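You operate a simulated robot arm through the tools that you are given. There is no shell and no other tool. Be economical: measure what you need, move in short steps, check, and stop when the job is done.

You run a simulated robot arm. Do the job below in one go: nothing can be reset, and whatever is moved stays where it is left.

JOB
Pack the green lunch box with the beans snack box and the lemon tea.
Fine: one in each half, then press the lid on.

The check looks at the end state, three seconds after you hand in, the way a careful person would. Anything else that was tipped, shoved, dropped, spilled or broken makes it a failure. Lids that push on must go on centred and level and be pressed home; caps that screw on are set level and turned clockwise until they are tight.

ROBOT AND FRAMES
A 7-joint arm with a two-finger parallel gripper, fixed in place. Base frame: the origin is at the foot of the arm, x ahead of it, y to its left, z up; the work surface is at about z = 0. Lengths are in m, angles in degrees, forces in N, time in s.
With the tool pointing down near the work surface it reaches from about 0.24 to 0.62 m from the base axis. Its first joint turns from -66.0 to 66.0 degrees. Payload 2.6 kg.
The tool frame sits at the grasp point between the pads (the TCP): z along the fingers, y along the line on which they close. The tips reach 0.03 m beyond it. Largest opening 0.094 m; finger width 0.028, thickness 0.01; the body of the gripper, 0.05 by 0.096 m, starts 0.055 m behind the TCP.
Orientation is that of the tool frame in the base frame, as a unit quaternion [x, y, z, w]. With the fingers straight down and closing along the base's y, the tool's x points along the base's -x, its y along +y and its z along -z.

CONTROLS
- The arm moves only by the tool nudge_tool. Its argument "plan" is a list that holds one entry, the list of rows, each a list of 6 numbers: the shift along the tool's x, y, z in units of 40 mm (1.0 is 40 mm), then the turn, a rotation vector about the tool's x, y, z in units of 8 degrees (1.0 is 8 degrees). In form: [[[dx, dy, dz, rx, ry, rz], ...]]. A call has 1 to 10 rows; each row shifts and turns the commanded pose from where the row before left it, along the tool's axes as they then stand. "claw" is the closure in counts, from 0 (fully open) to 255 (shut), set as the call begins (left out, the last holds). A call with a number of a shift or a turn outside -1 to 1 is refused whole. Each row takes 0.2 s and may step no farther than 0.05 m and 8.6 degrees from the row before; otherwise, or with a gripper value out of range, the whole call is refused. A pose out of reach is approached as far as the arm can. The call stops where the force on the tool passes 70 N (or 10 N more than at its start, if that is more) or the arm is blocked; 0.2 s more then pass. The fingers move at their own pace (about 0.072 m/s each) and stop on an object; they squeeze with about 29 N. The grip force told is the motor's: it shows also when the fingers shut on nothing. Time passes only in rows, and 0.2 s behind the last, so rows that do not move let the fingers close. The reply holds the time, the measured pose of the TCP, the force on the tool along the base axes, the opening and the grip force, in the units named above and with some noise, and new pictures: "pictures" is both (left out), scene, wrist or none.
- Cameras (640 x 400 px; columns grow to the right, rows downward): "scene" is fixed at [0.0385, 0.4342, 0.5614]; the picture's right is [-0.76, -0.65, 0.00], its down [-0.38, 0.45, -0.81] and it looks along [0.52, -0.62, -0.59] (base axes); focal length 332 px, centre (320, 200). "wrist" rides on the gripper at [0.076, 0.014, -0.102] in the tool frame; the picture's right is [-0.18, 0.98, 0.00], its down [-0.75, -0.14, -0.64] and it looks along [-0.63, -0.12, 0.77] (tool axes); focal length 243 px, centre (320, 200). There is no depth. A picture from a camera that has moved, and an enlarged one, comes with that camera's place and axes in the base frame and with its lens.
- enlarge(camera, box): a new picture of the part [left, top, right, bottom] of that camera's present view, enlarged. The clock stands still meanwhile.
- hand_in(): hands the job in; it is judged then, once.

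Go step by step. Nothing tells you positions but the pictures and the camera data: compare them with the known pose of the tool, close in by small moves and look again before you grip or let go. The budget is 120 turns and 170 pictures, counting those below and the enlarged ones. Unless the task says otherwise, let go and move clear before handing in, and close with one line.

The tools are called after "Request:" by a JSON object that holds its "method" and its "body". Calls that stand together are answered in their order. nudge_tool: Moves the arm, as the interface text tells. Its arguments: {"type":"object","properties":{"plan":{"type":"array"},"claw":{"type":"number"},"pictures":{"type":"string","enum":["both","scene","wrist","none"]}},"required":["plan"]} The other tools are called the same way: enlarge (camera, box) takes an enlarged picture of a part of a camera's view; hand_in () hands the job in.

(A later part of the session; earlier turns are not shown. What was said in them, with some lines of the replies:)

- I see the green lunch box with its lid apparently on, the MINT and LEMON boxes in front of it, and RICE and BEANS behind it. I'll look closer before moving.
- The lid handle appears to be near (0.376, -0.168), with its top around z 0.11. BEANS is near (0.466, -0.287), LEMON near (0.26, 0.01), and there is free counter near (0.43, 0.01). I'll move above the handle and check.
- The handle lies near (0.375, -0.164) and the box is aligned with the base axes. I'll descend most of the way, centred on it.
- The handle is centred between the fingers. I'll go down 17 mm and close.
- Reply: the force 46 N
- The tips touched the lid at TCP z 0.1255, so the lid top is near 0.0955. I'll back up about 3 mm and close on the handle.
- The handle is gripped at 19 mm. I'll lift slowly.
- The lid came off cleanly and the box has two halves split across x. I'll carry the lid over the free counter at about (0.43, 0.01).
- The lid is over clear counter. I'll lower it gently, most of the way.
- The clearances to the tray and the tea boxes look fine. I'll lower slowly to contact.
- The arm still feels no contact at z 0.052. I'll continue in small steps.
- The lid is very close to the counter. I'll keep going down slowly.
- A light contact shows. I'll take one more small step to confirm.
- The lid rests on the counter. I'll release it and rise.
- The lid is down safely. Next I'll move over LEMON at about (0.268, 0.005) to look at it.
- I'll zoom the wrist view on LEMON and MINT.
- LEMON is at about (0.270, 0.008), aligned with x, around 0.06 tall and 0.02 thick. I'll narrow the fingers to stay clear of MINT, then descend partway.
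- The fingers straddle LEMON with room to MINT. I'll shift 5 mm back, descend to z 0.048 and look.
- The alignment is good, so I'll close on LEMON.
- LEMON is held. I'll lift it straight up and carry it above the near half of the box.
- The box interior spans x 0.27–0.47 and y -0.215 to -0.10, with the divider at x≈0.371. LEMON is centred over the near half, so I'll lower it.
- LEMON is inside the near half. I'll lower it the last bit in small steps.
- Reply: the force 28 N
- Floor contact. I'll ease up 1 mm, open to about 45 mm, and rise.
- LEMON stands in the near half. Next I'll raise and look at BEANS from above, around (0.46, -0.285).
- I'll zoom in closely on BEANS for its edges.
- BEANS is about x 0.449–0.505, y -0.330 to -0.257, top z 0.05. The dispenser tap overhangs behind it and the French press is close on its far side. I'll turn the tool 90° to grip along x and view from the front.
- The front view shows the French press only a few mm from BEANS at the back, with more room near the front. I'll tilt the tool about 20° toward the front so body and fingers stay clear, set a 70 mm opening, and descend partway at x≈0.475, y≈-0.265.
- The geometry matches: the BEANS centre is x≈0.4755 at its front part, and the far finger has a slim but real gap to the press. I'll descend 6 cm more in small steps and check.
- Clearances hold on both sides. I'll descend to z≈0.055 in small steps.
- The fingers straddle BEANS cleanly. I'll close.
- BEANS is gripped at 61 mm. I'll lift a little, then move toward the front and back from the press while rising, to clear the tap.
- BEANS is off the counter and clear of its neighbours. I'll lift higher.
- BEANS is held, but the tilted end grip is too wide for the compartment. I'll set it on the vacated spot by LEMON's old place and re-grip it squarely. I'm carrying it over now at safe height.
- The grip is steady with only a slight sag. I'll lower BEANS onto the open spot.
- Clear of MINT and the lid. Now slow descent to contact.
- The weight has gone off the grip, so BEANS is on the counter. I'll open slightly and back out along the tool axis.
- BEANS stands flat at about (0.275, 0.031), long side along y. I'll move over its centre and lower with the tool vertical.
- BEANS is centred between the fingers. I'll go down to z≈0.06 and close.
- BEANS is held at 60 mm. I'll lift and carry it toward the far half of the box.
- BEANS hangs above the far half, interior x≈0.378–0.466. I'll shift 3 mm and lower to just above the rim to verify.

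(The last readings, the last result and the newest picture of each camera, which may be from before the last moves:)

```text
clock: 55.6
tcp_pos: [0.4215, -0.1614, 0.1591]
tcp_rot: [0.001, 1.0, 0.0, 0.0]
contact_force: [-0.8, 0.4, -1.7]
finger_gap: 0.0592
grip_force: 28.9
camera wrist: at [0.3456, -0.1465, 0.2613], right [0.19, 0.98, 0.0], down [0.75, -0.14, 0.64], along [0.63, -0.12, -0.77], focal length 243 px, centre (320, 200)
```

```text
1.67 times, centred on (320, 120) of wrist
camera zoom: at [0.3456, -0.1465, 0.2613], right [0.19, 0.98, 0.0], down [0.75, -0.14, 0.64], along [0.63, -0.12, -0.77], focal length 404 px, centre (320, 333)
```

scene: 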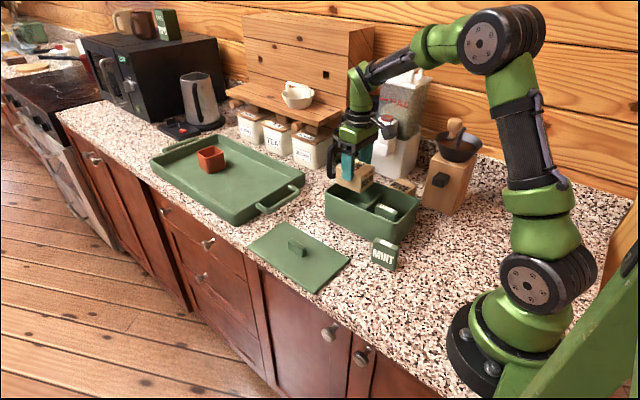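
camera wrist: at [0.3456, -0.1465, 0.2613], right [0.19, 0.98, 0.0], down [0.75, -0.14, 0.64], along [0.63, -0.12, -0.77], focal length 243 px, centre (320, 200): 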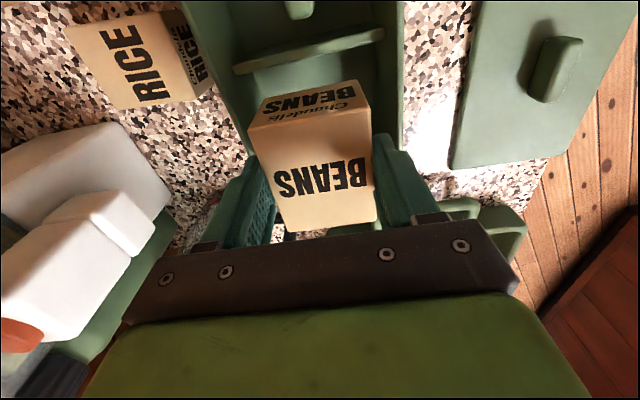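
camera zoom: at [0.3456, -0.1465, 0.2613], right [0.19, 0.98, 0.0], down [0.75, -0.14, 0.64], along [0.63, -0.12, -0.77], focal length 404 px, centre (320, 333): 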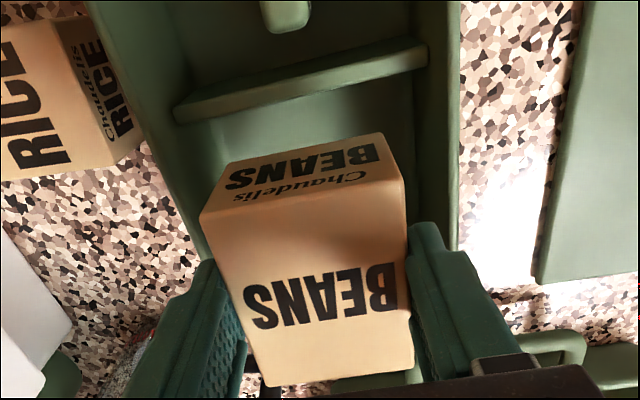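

The BEANS edges measure x 0.3875–0.462, about 3 mm too far out. I'll correct and lower into the compartment.

Request:
{"method": "nudge_tool", "body": {"plan": [[[0.07, 0.02, 0.3, 0, 0, 0], [0, 0, 0.4, 0, 0, 0], [0, 0, 0.5, 0, 0, 0], [0, 0, 0.5, 0, 0, 0], [0, 0, 0.3, 0, 0, 0], [0, 0, 0, 0, 0, 0]]]}}

Request:
{"method": "enlarge", "body": {"camera": "scene", "box": [310, 140, 430, 250]}}

```text
clock: 57.0
tcp_pos: [0.42, -0.1585, 0.0789]
tcp_rot: [0.0, 1.0, -0.001, 0.0]
contact_force: [-0.3, 0.2, -2.2]
finger_gap: 0.0595
grip_force: 29.4
camera wrist: at [0.3427, -0.1446, 0.182], right [0.19, 0.98, 0.0], down [0.75, -0.14, 0.64], along [0.63, -0.12, -0.77], focal length 243 px, centre (320, 200)
```

scene: 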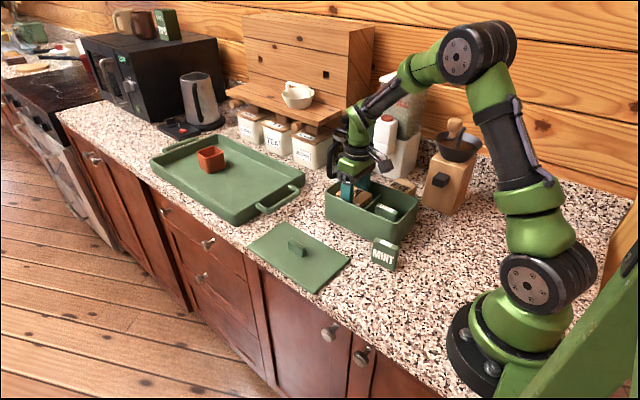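
wrist: 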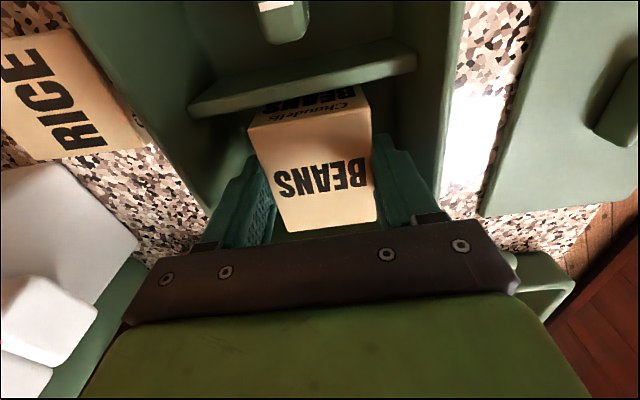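

```text
3.64 times, centred on (370, 195) of scene
camera zoom: at [0.0385, 0.4342, 0.5614], right [-0.76, -0.65, 0.0], down [-0.38, 0.45, -0.81], along [0.52, -0.62, -0.59], focal length 1209 px, centre (138, 218)
```

zoom: 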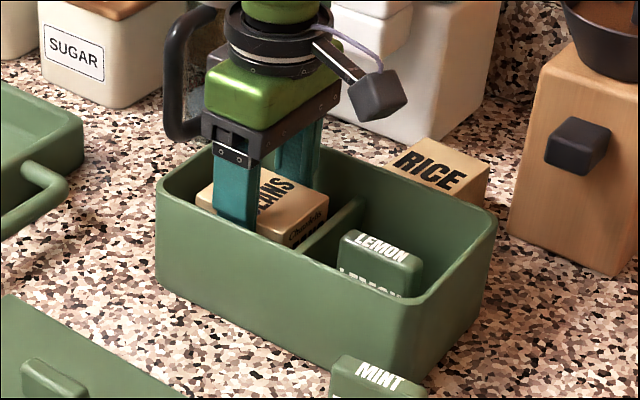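

BEANS is well inside. I'll lower the last centimetre gently.

Request:
{"method": "nudge_tool", "body": {"plan": [[[0, 0, 0.1, 0, 0, 0], [0, 0, 0.1, 0, 0, 0], [0, 0, 0.08, 0, 0, 0], [0, 0, 0, 0, 0, 0]]], "pictures": "none"}}

```text
clock: 58.0
tcp_pos: [0.4192, -0.1584, 0.0678]
tcp_rot: [0.0, 1.0, 0.0, 0.0]
contact_force: [0.9, 0.8, -0.6]
finger_gap: 0.0592
grip_force: 28.5
```

Request:
{"method": "nudge_tool", "body": {"plan": [[[0, 0, 0.06, 0, 0, 0], [0, 0, 0.03, 0, 0, 0], [0, 0, 0, 0, 0, 0]]], "pictures": "none"}}

```text
clock: 58.8
tcp_pos: [0.4198, -0.1595, 0.0642]
tcp_rot: [0.0, 1.0, 0.001, 0.0]
contact_force: [0.6, -0.6, -1.5]
finger_gap: 0.0593
grip_force: 30.1
```

Request:
{"method": "nudge_tool", "body": {"plan": [[[0, 0, 0.05, 0, 0, 0], [0, 0, 0.02, 0, 0, 0], [0, 0, 0, 0, 0, 0]]], "pictures": "none"}}

```text
clock: 59.6
tcp_pos: [0.4203, -0.1588, 0.0626]
tcp_rot: [0.002, 1.0, -0.001, 0.002]
contact_force: [-5.8, 0.9, 27.5]
finger_gap: 0.0594
grip_force: 28.5
```

On the floor of the box. I'll ease off, open modestly, and rise.

Request:
{"method": "nudge_tool", "body": {"plan": [[[0, 0, -0.03, 0, 0, 0], [0, 0, 0, 0, 0, 0], [0, 0, 0, 0, 0, 0], [0, 0, -0.3, 0, 0, 0], [0, 0, -0.7, 0, 0, 0], [0, 0, -0.9, 0, 0, 0], [0, 0, -0.9, 0, 0, 0], [0, 0, -0.9, 0, 0, 0], [0, 0, 0, 0, 0, 0]]], "claw": 60}}

Request:
{"method": "enlarge", "body": {"camera": "scene", "box": [310, 140, 430, 250]}}

Request:
{"method": "enlarge", "body": {"camera": "wrist", "box": [180, 0, 460, 240]}}

```text
clock: 61.6
tcp_pos: [0.422, -0.161, 0.208]
tcp_rot: [0.001, 1.0, 0.0, 0.0]
contact_force: [0.0, -0.5, -0.5]
finger_gap: 0.0722
grip_force: 0.0
camera wrist: at [0.3449, -0.1461, 0.3108], right [0.18, 0.98, 0.0], down [0.75, -0.14, 0.64], along [0.63, -0.12, -0.77], focal length 243 px, centre (320, 200)
```

scene: 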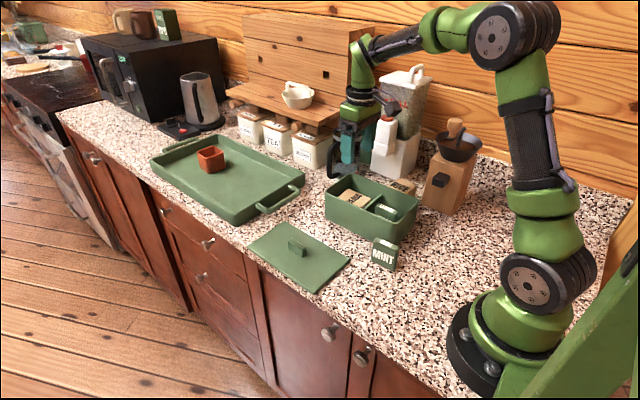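
wrist: 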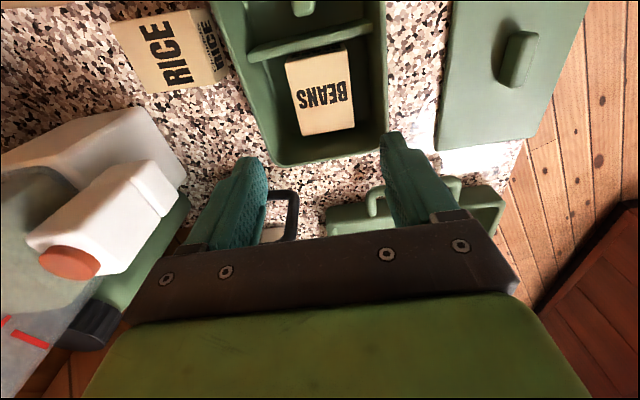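

```text
3.64 times, centred on (370, 195) of scene
camera zoom: at [0.0384, 0.4342, 0.5614], right [-0.76, -0.65, 0.0], down [-0.38, 0.45, -0.81], along [0.52, -0.62, -0.59], focal length 1209 px, centre (138, 218)
```

zoom: 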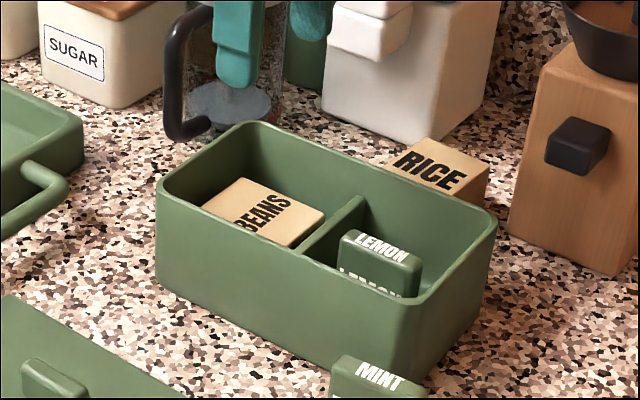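

```text
1.67 times, centred on (320, 120) of wrist
camera zoom: at [0.3449, -0.1461, 0.3108], right [0.18, 0.98, 0.0], down [0.75, -0.14, 0.64], along [0.63, -0.12, -0.77], focal length 404 px, centre (320, 333)
```

zoom: 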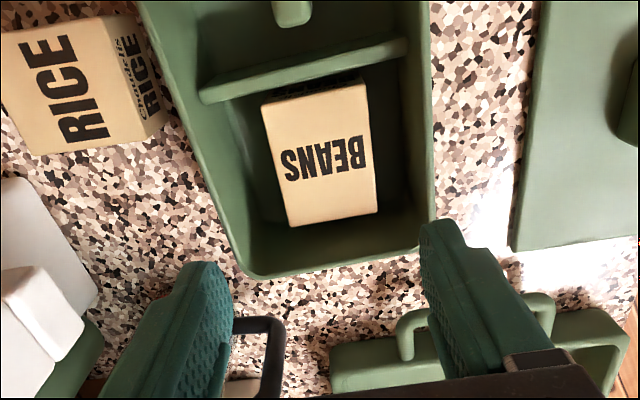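

Both items are packed, one per half, and the box hasn't moved. Now back to the lid handle at about (0.430, 0.012).

Request:
{"method": "nudge_tool", "body": {"plan": [[[-0.04, 0.86, 0, 0, 0, 0], [-0.04, 0.86, 0, 0, 0, 0], [-0.04, 0.86, 0, 0, 0, 0], [-0.04, 0.86, 0, 0, 0, 0], [-0.04, 0.88, 0, 0, 0, 0], [0, 0, 0.9, 0, 0, 0], [0, 0, 0.9, 0, 0, 0], [0, 0, 0.9, 0, 0, 0], [0, 0, 0, 0, 0, 0]]]}}

Request:
{"method": "enlarge", "body": {"camera": "wrist", "box": [220, 60, 440, 240]}}

```text
clock: 63.6
tcp_pos: [0.4287, 0.0115, 0.1017]
tcp_rot: [0.002, 1.0, 0.0, -0.001]
contact_force: [0.2, -0.2, 0.6]
finger_gap: 0.0719
grip_force: 0.0
camera wrist: at [0.3515, 0.0258, 0.2047], right [0.19, 0.98, 0.0], down [0.75, -0.14, 0.64], along [0.63, -0.12, -0.77], focal length 243 px, centre (320, 200)
```

scene: 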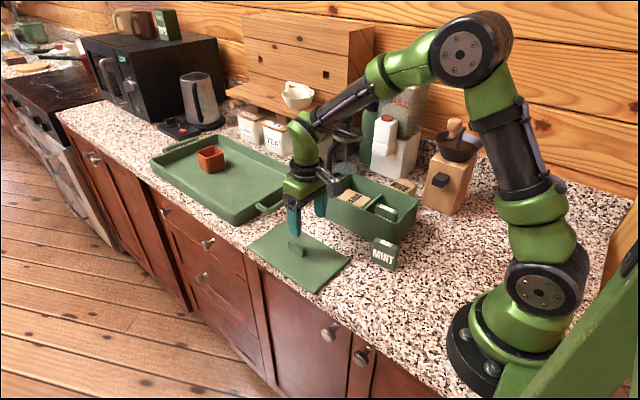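
wrist: 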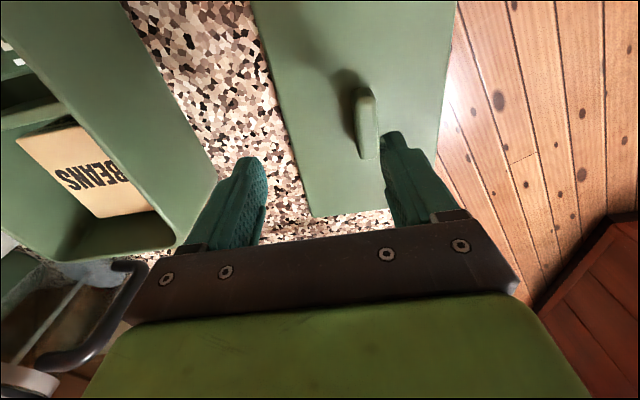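

```text
2.22 times, centred on (330, 150) of wrist
camera zoom: at [0.3515, 0.0258, 0.2047], right [0.19, 0.98, 0.0], down [0.75, -0.14, 0.64], along [0.63, -0.12, -0.77], focal length 539 px, centre (298, 311)
```

zoom: 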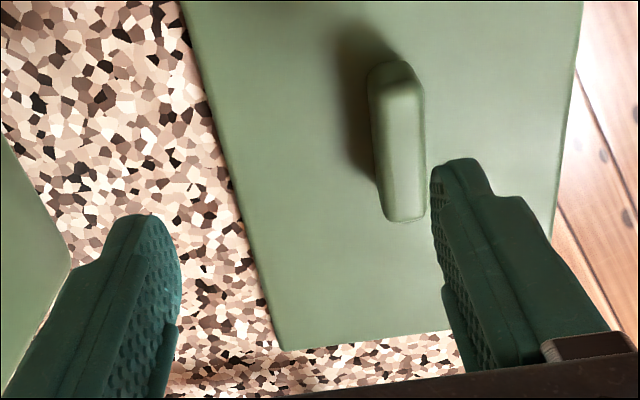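

The lid slid about 34 mm in y when I released it. The handle is now near (0.430, 0.046), still aligned with x and on the counter. I'll recentre over the handle and descend partway.

Request:
{"method": "nudge_tool", "body": {"plan": [[[-0.05, 0.86, 0, 0, 0, 0], [0, 0, 0.5, 0, 0, 0], [0, 0, 0.5, 0, 0, 0], [0, 0, 0, 0, 0, 0]]], "claw": 110}}

Request:
{"method": "enlarge", "body": {"camera": "wrist", "box": [220, 60, 440, 240]}}

Request:
{"method": "enlarge", "body": {"camera": "scene", "box": [240, 180, 360, 300]}}

```text
clock: 64.6
tcp_pos: [0.4289, 0.0482, 0.0629]
tcp_rot: [0.001, 1.0, 0.001, 0.0]
contact_force: [-0.6, 0.6, -0.1]
finger_gap: 0.0537
grip_force: 0.0
camera wrist: at [0.3524, 0.0625, 0.1653], right [0.19, 0.98, 0.0], down [0.75, -0.14, 0.64], along [0.63, -0.12, -0.77], focal length 243 px, centre (320, 200)
```

scene: 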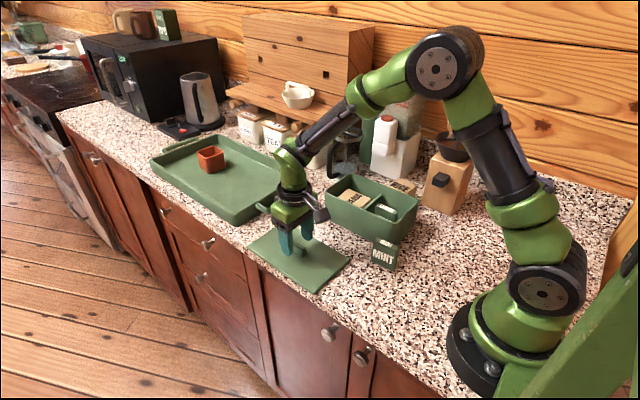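
wrist: 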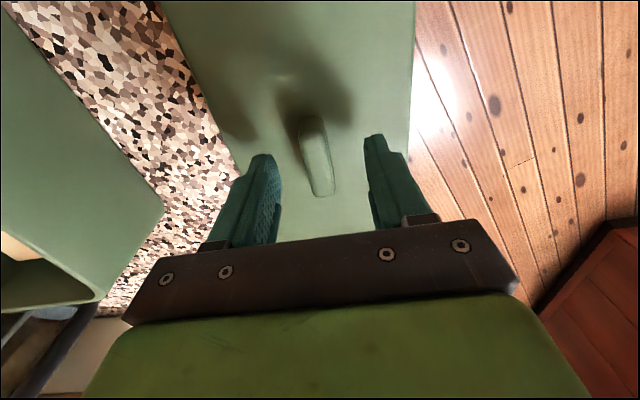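

```text
2.22 times, centred on (330, 150) of wrist
camera zoom: at [0.3524, 0.0625, 0.1653], right [0.19, 0.98, 0.0], down [0.75, -0.14, 0.64], along [0.63, -0.12, -0.77], focal length 539 px, centre (298, 311)
```

zoom: 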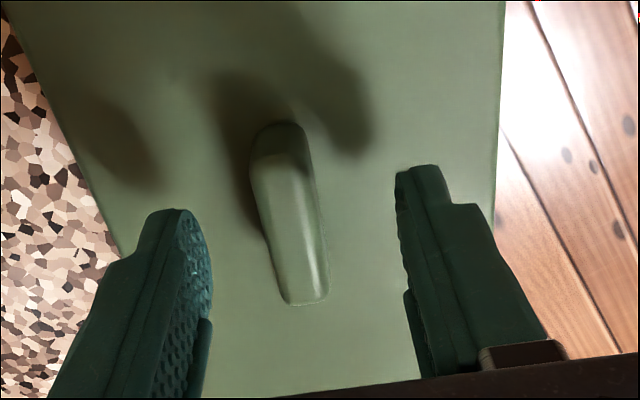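

```text
3.33 times, centred on (300, 240) of scene
camera zoom: at [0.0385, 0.4342, 0.5614], right [-0.76, -0.65, 0.0], down [-0.38, 0.45, -0.81], along [0.52, -0.62, -0.59], focal length 1108 px, centre (387, 67)
```

zoom: 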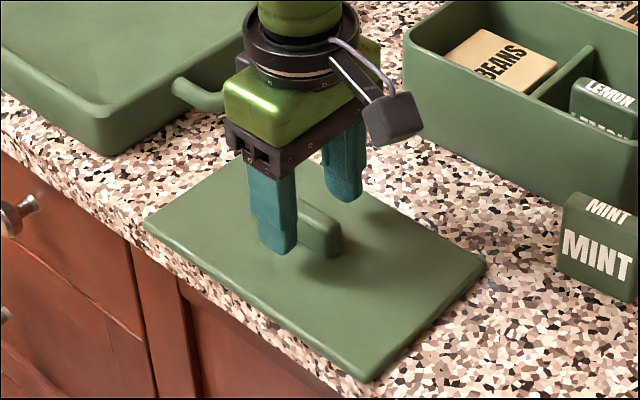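

Handle is nearly centred. I'll shift 3 mm, descend to just above the lid, and grip.

Request:
{"method": "nudge_tool", "body": {"plan": [[[0, -0.07, 0.25, 0, 0, 0], [0, 0, 0.27, 0, 0, 0], [0, 0, 0, 0, 0, 0]]], "pictures": "none"}}

```text
clock: 65.4
tcp_pos: [0.4307, 0.046, 0.0434]
tcp_rot: [0.001, 1.0, 0.0, 0.0]
contact_force: [-0.6, 0.8, -0.1]
finger_gap: 0.0536
grip_force: 0.1
```

Request:
{"method": "nudge_tool", "body": {"plan": [[[0, 0, 0.05, 0, 0, 0], [0, 0, 0, 0, 0, 0]]], "pictures": "none"}}

Request:
{"method": "nudge_tool", "body": {"plan": [[[0, 0, 0, 0, 0, 0], [0, 0, 0, 0, 0, 0], [0, 0, 0, 0, 0, 0], [0, 0, 0, 0, 0, 0]]], "claw": 255, "pictures": "wrist"}}

```text
clock: 66.0
tcp_pos: [0.4296, 0.046, 0.0411]
tcp_rot: [0.0, 1.0, 0.0, 0.0]
contact_force: [0.5, 0.0, 1.3]
finger_gap: 0.0538
grip_force: 0.1
```

```text
clock: 67.0
tcp_pos: [0.4318, 0.0462, 0.0424]
tcp_rot: [0.001, 1.0, 0.0, 0.0]
contact_force: [-6.9, -0.7, 20.6]
finger_gap: 0.0153
grip_force: 29.0
camera wrist: at [0.3539, 0.0608, 0.1451], right [0.19, 0.98, 0.0], down [0.75, -0.14, 0.64], along [0.63, -0.12, -0.77], focal length 243 px, centre (320, 200)
```

wrist: 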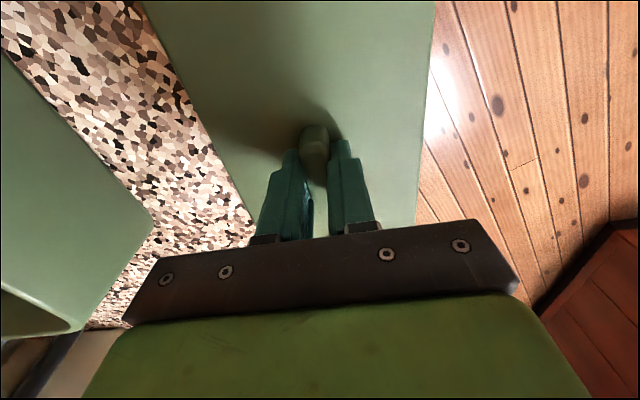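

The grip closed lower on the handle (15 mm) and is pressing on the lid. I'll ease up 2.5 mm, open slightly, and re-grip at the earlier height.

Request:
{"method": "nudge_tool", "body": {"plan": [[[0, 0, -0.03, 0, 0, 0], [0, 0, -0.03, 0, 0, 0], [0, 0, 0, 0, 0, 0]]], "pictures": "none"}}

Request:
{"method": "enlarge", "body": {"camera": "scene", "box": [260, 200, 340, 280]}}

```text
clock: 67.8
tcp_pos: [0.4318, 0.046, 0.0419]
tcp_rot: [0.0, 1.0, 0.0, 0.0]
contact_force: [0.2, 0.5, 1.8]
finger_gap: 0.0152
grip_force: 28.8
```

```text
5.00 times, centred on (300, 240) of scene
camera zoom: at [0.0384, 0.4342, 0.5614], right [-0.76, -0.65, 0.0], down [-0.38, 0.45, -0.81], along [0.52, -0.62, -0.59], focal length 1662 px, centre (420, 0)
```

zoom: 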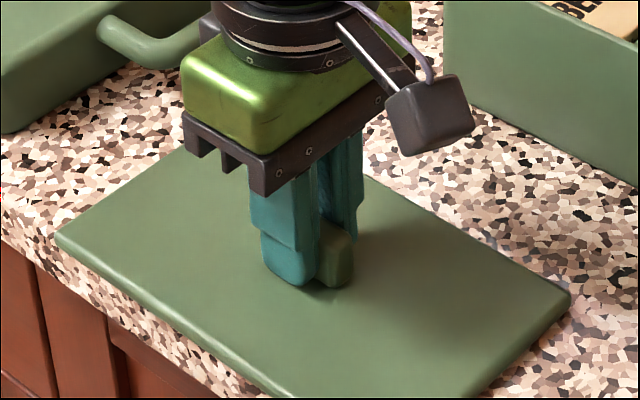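

The force is relaxed and the handle looks properly held. I'll test-lift it.

Request:
{"method": "nudge_tool", "body": {"plan": [[[0, 0, -0.2, 0, 0, 0], [0, 0, -0.3, 0, 0, 0], [0, 0, -0.5, 0, 0, 0], [0, 0, 0, 0, 0, 0]]]}}

Request:
{"method": "enlarge", "body": {"camera": "scene", "box": [250, 180, 370, 300]}}

```text
clock: 68.8
tcp_pos: [0.4299, 0.0464, 0.0851]
tcp_rot: [0.001, 1.0, 0.0, 0.0]
contact_force: [0.5, 0.6, -1.4]
finger_gap: 0.015
grip_force: 29.4
camera wrist: at [0.3541, 0.0608, 0.1863], right [0.18, 0.98, 0.0], down [0.75, -0.14, 0.64], along [0.63, -0.12, -0.77], focal length 243 px, centre (320, 200)
```

scene: 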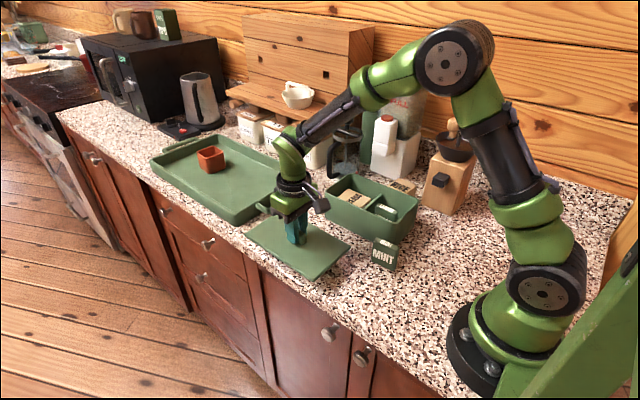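
wrist: 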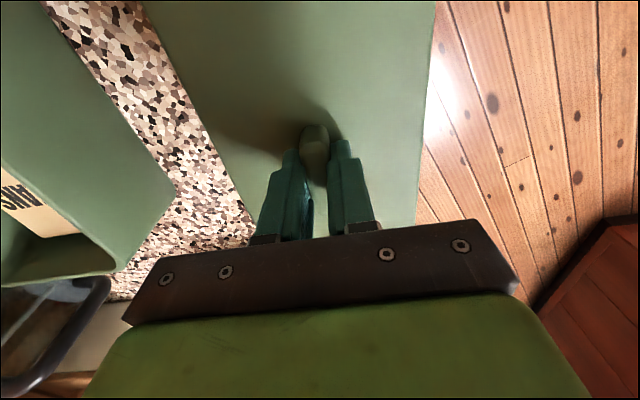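

```text
3.33 times, centred on (310, 240) of scene
camera zoom: at [0.0385, 0.4342, 0.5614], right [-0.76, -0.65, 0.0], down [-0.38, 0.45, -0.81], along [0.52, -0.62, -0.59], focal length 1108 px, centre (353, 67)
```

zoom: 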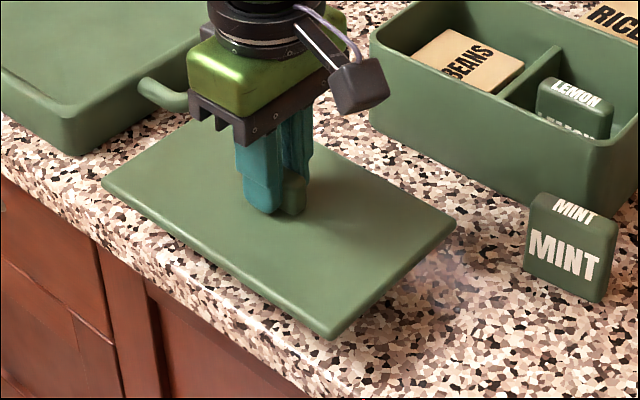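

The lid is held and level. I'll raise it and carry it over the box.

Request:
{"method": "nudge_tool", "body": {"plan": [[[0, 0, -0.85, 0, 0, 0], [0, 0, -0.85, 0, 0, 0], [0, 0, -0.85, 0, 0, 0], [0.242, -0.87, 0, 0, 0, 0], [0.242, -0.87, 0, 0, 0, 0], [0.242, -0.87, 0, 0, 0, 0], [0.242, -0.87, 0, 0, 0, 0], [0.242, -0.87, 0, 0, 0, 0], [0.242, -0.87, 0, 0, 0, 0], [0, 0, 0, 0, 0, 0]]]}}

Request:
{"method": "enlarge", "body": {"camera": "scene", "box": [310, 120, 430, 250]}}

```text
clock: 71.0
tcp_pos: [0.3708, -0.1647, 0.1852]
tcp_rot: [0.0, 1.0, 0.0, 0.0]
contact_force: [0.8, 0.0, -0.1]
finger_gap: 0.0151
grip_force: 29.4
camera wrist: at [0.2947, -0.1505, 0.2871], right [0.18, 0.98, 0.0], down [0.75, -0.14, 0.64], along [0.63, -0.12, -0.77], focal length 243 px, centre (320, 200)
```

scene: 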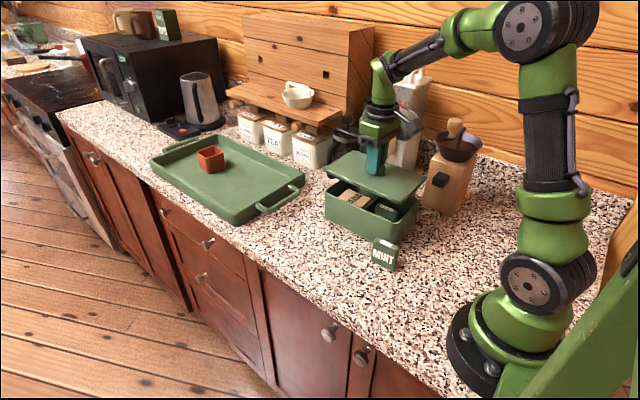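
wrist: 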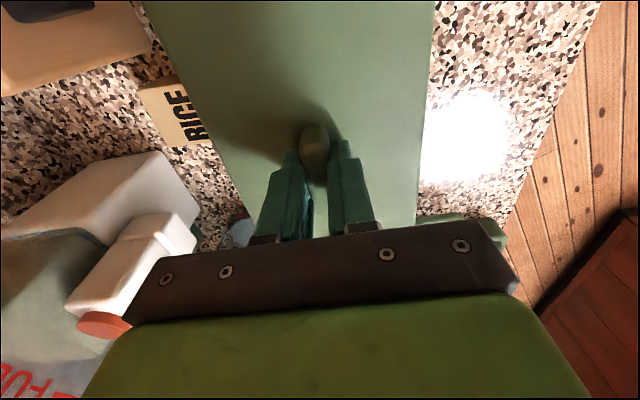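

```text
3.08 times, centred on (370, 185) of scene
camera zoom: at [0.0385, 0.4342, 0.5614], right [-0.76, -0.65, 0.0], down [-0.38, 0.45, -0.81], along [0.52, -0.62, -0.59], focal length 1023 px, centre (166, 246)
```

zoom: 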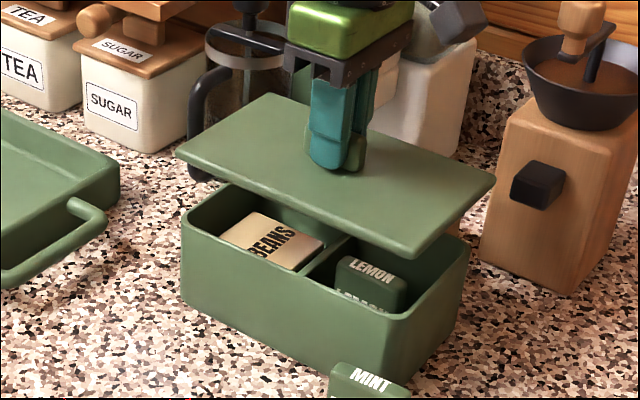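

The lid centre (≈0.371, -0.162) matches the box centre (≈0.372, -0.162). I'll lower it to just above the rim and check.

Request:
{"method": "nudge_tool", "body": {"plan": [[[0, 0, 0.4, 0, 0, 0], [0, 0, 0.4, 0, 0, 0], [0, 0, 0.15, 0, 0, 0], [0, 0, 0, 0, 0, 0]]]}}

Request:
{"method": "enlarge", "body": {"camera": "scene", "box": [315, 150, 425, 250]}}

```text
clock: 72.0
tcp_pos: [0.3732, -0.1627, 0.1449]
tcp_rot: [0.0, 1.0, -0.001, 0.0]
contact_force: [-0.8, 0.1, -0.4]
finger_gap: 0.0151
grip_force: 28.6
camera wrist: at [0.296, -0.148, 0.2481], right [0.18, 0.98, 0.0], down [0.75, -0.14, 0.64], along [0.63, -0.12, -0.77], focal length 243 px, centre (320, 200)
```

scene: 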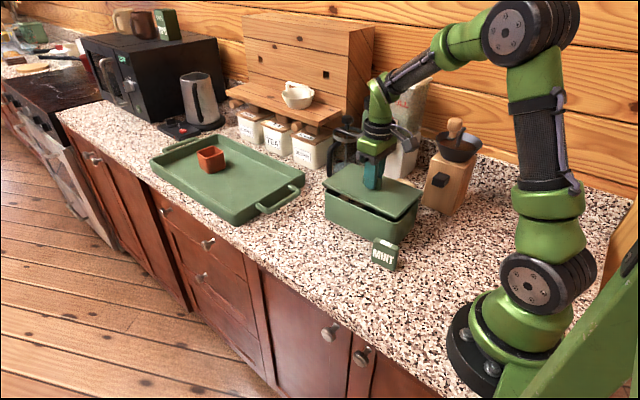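
wrist: 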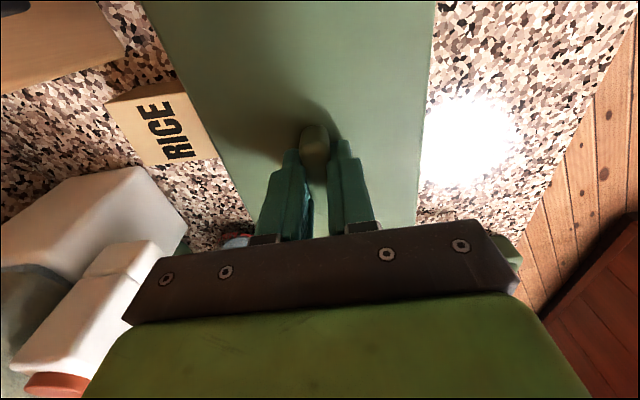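

```text
4.00 times, centred on (370, 200) of scene
camera zoom: at [0.0385, 0.4342, 0.5614], right [-0.76, -0.65, 0.0], down [-0.38, 0.45, -0.81], along [0.52, -0.62, -0.59], focal length 1330 px, centre (120, 200)
```

zoom: 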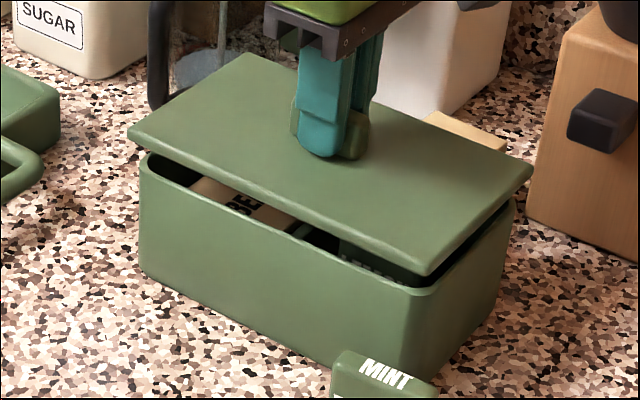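

Alignment looks symmetric. I'll lower onto the rim in small steps.

Request:
{"method": "nudge_tool", "body": {"plan": [[[0, 0, 0.1, 0, 0, 0], [0, 0, 0.08, 0, 0, 0], [0, 0, 0, 0, 0, 0]]], "pictures": "none"}}

Request:
{"method": "nudge_tool", "body": {"plan": [[[0, 0, 0.07, 0, 0, 0], [0, 0, 0, 0, 0, 0]]], "pictures": "none"}}

Request:
{"method": "nudge_tool", "body": {"plan": [[[0, 0, 0.05, 0, 0, 0], [0, 0, 0, 0, 0, 0]]], "pictures": "none"}}

```text
clock: 72.8
tcp_pos: [0.372, -0.1629, 0.1388]
tcp_rot: [0.001, 1.0, 0.0, 0.0]
contact_force: [-0.4, 0.0, -0.2]
finger_gap: 0.0152
grip_force: 28.7
```

```text
clock: 73.4
tcp_pos: [0.371, -0.1647, 0.1362]
tcp_rot: [0.001, 1.0, -0.001, 0.0]
contact_force: [-0.4, 0.2, -0.8]
finger_gap: 0.0149
grip_force: 29.2
```

```text
clock: 74.0
tcp_pos: [0.3725, -0.1627, 0.1347]
tcp_rot: [0.0, 1.0, 0.001, 0.0]
contact_force: [0.4, 0.8, -0.5]
finger_gap: 0.0153
grip_force: 28.7
```

Request:
{"method": "nudge_tool", "body": {"plan": [[[0, 0, 0.06, 0, 0, 0], [0, 0, 0, 0, 0, 0]]], "pictures": "none"}}

Request:
{"method": "nudge_tool", "body": {"plan": [[[0, 0, 0.05, 0, 0, 0], [0, 0, 0, 0, 0, 0]]], "pictures": "none"}}

Request:
{"method": "enlarge", "body": {"camera": "scene", "box": [315, 150, 425, 250]}}

```text
clock: 74.6
tcp_pos: [0.3713, -0.1632, 0.1322]
tcp_rot: [0.0, 1.0, 0.0, 0.0]
contact_force: [-0.2, -0.2, -0.7]
finger_gap: 0.0151
grip_force: 29.3
```

```text
clock: 75.2
tcp_pos: [0.3719, -0.1634, 0.1299]
tcp_rot: [0.001, 1.0, 0.0, -0.001]
contact_force: [0.2, 0.7, -0.8]
finger_gap: 0.0151
grip_force: 28.7
```

```text
4.00 times, centred on (370, 200) of scene
camera zoom: at [0.0385, 0.4342, 0.5614], right [-0.76, -0.65, 0.0], down [-0.38, 0.45, -0.81], along [0.52, -0.62, -0.59], focal length 1330 px, centre (120, 200)
```

zoom: 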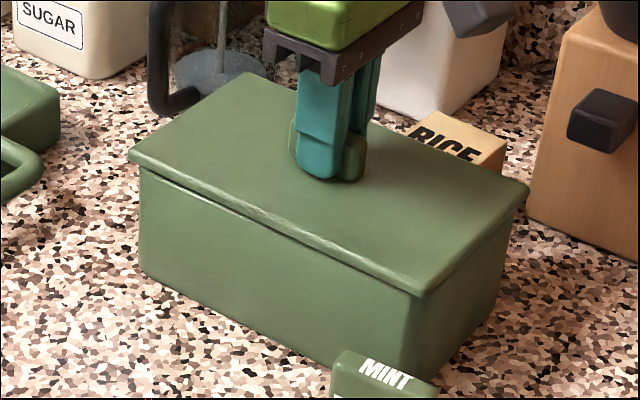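

The lid is almost seated and level. I'll continue down to feel the seat.

Request:
{"method": "nudge_tool", "body": {"plan": [[[0, 0, 0.05, 0, 0, 0], [0, 0, 0, 0, 0, 0]]], "pictures": "none"}}

Request:
{"method": "nudge_tool", "body": {"plan": [[[0, 0, 0.05, 0, 0, 0], [0, 0, 0, 0, 0, 0]]], "pictures": "none"}}

Request:
{"method": "nudge_tool", "body": {"plan": [[[0, 0, 0.05, 0, 0, 0], [0, 0, 0, 0, 0, 0]]], "pictures": "none"}}

```text
clock: 75.8
tcp_pos: [0.3722, -0.1627, 0.1295]
tcp_rot: [0.002, 1.0, 0.0, 0.001]
contact_force: [-14.4, 4.6, 28.5]
finger_gap: 0.0152
grip_force: 29.1
```

```text
clock: 76.4
tcp_pos: [0.3722, -0.1627, 0.1295]
tcp_rot: [0.003, 1.0, 0.0, 0.002]
contact_force: [-26.7, 9.1, 58.2]
finger_gap: 0.0152
grip_force: 28.7
```

```text
clock: 76.8
tcp_pos: [0.371, -0.1628, 0.1307]
tcp_rot: [0.002, 1.0, 0.0, 0.002]
contact_force: [-4.4, 1.2, 5.5]
finger_gap: 0.0153
grip_force: 29.0
stopped in row 1: the force on the tool passed its limit (the readings are from after the stop); the commanded pose is now the measured one
```

Contact came at the seated height and the press reached 70 N. I'll check the seam.

Request:
{"method": "enlarge", "body": {"camera": "scene", "box": [315, 150, 425, 250]}}

```text
4.00 times, centred on (370, 200) of scene
camera zoom: at [0.0385, 0.4342, 0.5614], right [-0.76, -0.65, 0.0], down [-0.38, 0.45, -0.81], along [0.52, -0.62, -0.59], focal length 1330 px, centre (120, 200)
```

zoom: 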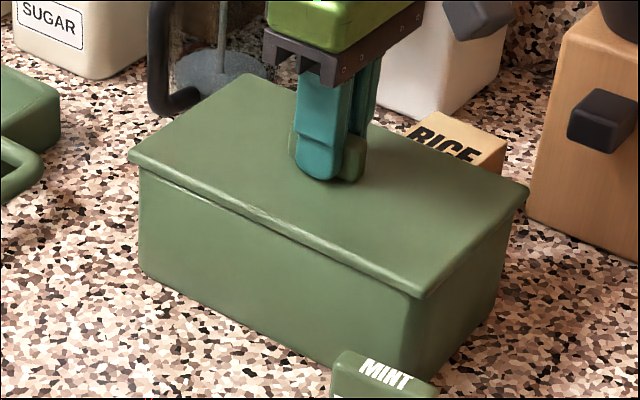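

The seam looks closed and even. I'll release and rise.

Request:
{"method": "nudge_tool", "body": {"plan": [[[0, 0, -0.01, 0, 0, 0], [0, 0, 0, 0, 0, 0], [0, 0, 0, 0, 0, 0], [0, 0, -0.5, 0, 0, 0], [0, 0, -0.8, 0, 0, 0], [0, 0, -0.8, 0, 0, 0], [0, 0, 0, 0, 0, 0]]], "claw": 120}}

Request:
{"method": "enlarge", "body": {"camera": "scene", "box": [300, 130, 480, 300]}}

Request:
{"method": "enlarge", "body": {"camera": "scene", "box": [315, 170, 425, 250]}}

```text
clock: 78.4
tcp_pos: [0.372, -0.1638, 0.2148]
tcp_rot: [0.003, 1.0, 0.0, 0.002]
contact_force: [0.9, 0.2, -0.6]
finger_gap: 0.0497
grip_force: 0.1
camera wrist: at [0.2947, -0.1486, 0.3158], right [0.19, 0.98, 0.0], down [0.75, -0.14, 0.65], along [0.63, -0.12, -0.76], focal length 243 px, centre (320, 200)
```

scene: 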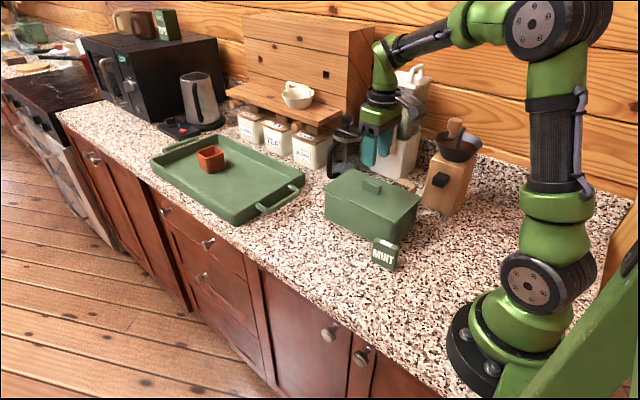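
wrist: 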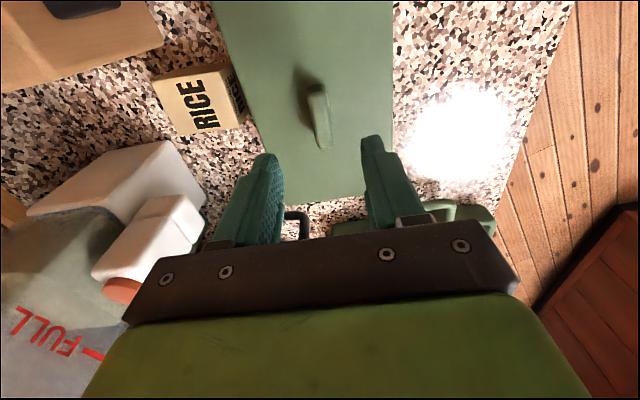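

```text
2.35 times, centred on (390, 215) of scene
camera zoom: at [0.0384, 0.4342, 0.5614], right [-0.76, -0.65, 0.0], down [-0.38, 0.45, -0.81], along [0.52, -0.62, -0.59], focal length 782 px, centre (155, 165)
```

zoom: 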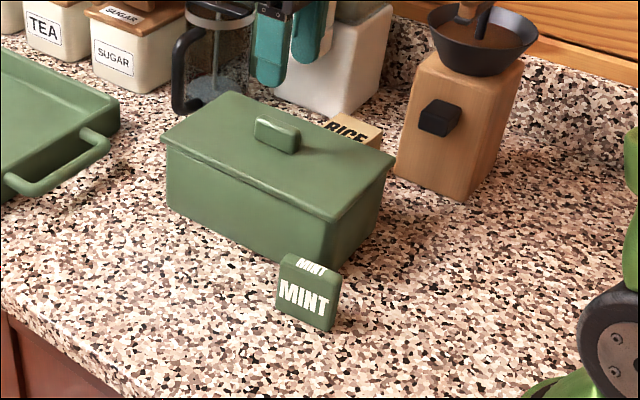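

```text
5.00 times, centred on (370, 210) of scene
camera zoom: at [0.0384, 0.4342, 0.5614], right [-0.76, -0.65, 0.0], down [-0.38, 0.45, -0.81], along [0.52, -0.62, -0.59], focal length 1662 px, centre (70, 150)
```

zoom: 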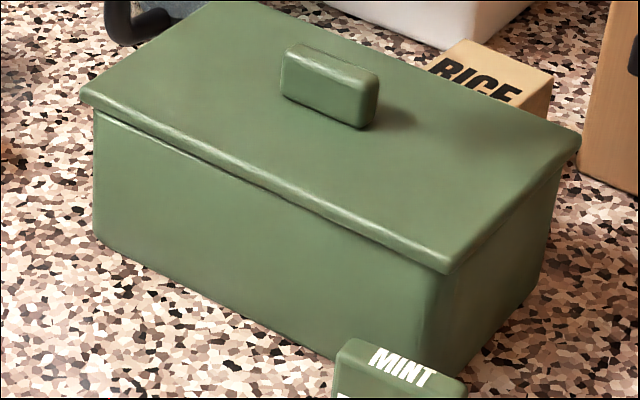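

The lid looks exactly as it did at the start. For certainty, I'll press straight down on the handle top with closed fingers.

Request:
{"method": "nudge_tool", "body": {"plan": [[[0, 0, 0.5, 0, 0, 0], [0, 0, 0.5, 0, 0, 0], [0, 0, 0.3, 0, 0, 0], [0, 0, 0, 0, 0, 0], [0, 0, 0.1, 0, 0, 0], [0, 0, 0.1, 0, 0, 0], [0, 0, 0.08, 0, 0, 0], [0, 0, 0, 0, 0, 0]]], "claw": 255, "pictures": "none"}}

```text
clock: 80.2
tcp_pos: [0.3725, -0.1635, 0.155]
tcp_rot: [0.004, 1.0, 0.001, 0.004]
contact_force: [-26.8, 9.5, 59.6]
finger_gap: 0.0
grip_force: 28.6
```

Contact with about 60 N on the handle top. I'll take a quick look, then rise clear.

Request:
{"method": "enlarge", "body": {"camera": "scene", "box": [315, 150, 425, 250]}}

Request:
{"method": "nudge_tool", "body": {"plan": [[[0, 0, -0.1, 0, 0, 0], [0, 0, -0.6, 0, 0, 0], [0, 0, -0.8, 0, 0, 0], [0, 0, -0.9, 0, 0, 0], [0, 0, 0, 0, 0, 0]]], "pictures": "scene"}}

Request:
{"method": "enlarge", "body": {"camera": "scene", "box": [315, 160, 425, 250]}}

```text
4.00 times, centred on (370, 200) of scene
camera zoom: at [0.0382, 0.4343, 0.5613], right [-0.76, -0.65, 0.0], down [-0.38, 0.45, -0.81], along [0.52, -0.62, -0.59], focal length 1330 px, centre (120, 200)
```

zoom: 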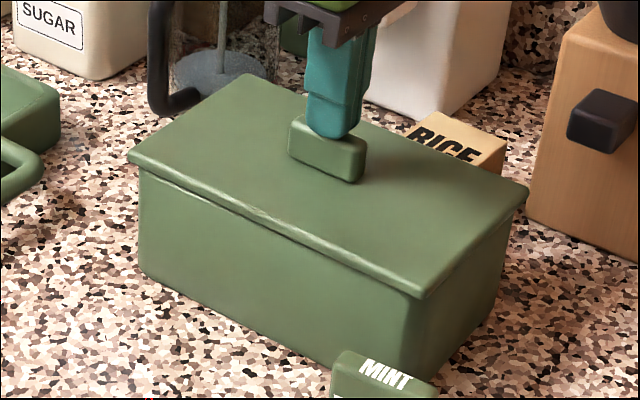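

```text
clock: 81.4
tcp_pos: [0.3703, -0.1636, 0.2444]
tcp_rot: [0.002, 1.0, 0.0, 0.002]
contact_force: [0.5, -0.6, -0.1]
finger_gap: 0.0001
grip_force: 28.9
```

scene: 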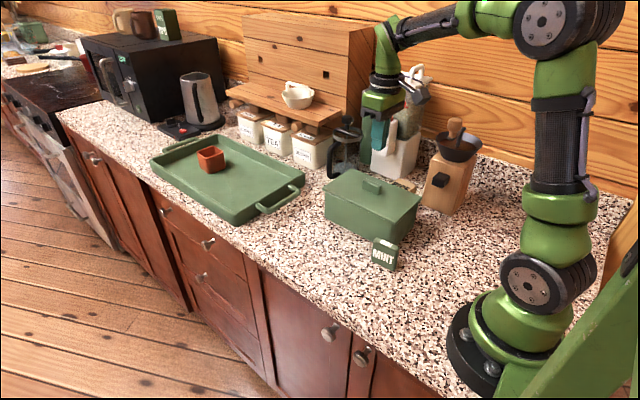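

```text
4.44 times, centred on (370, 205) of scene
camera zoom: at [0.0385, 0.4342, 0.5614], right [-0.76, -0.65, 0.0], down [-0.38, 0.45, -0.81], along [0.52, -0.62, -0.59], focal length 1477 px, centre (98, 178)
```

zoom: 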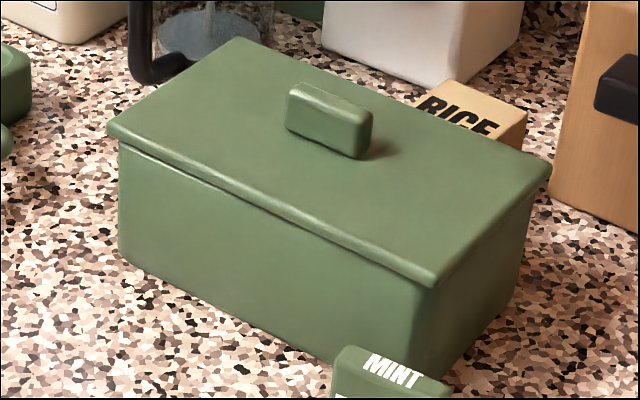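

The lid is on level and centred, pressed down with about 60 N, and nothing else looks disturbed. The arm is clear, so I'm handing in.

Request:
{"method": "hand_in", "body": {}}

```text
The job is handed in.
```

I packed the beans snack box and the lemon tea one in each half of the green lunch box, and pressed the lid on level and centred. The job is handed in, but no check result has come back.
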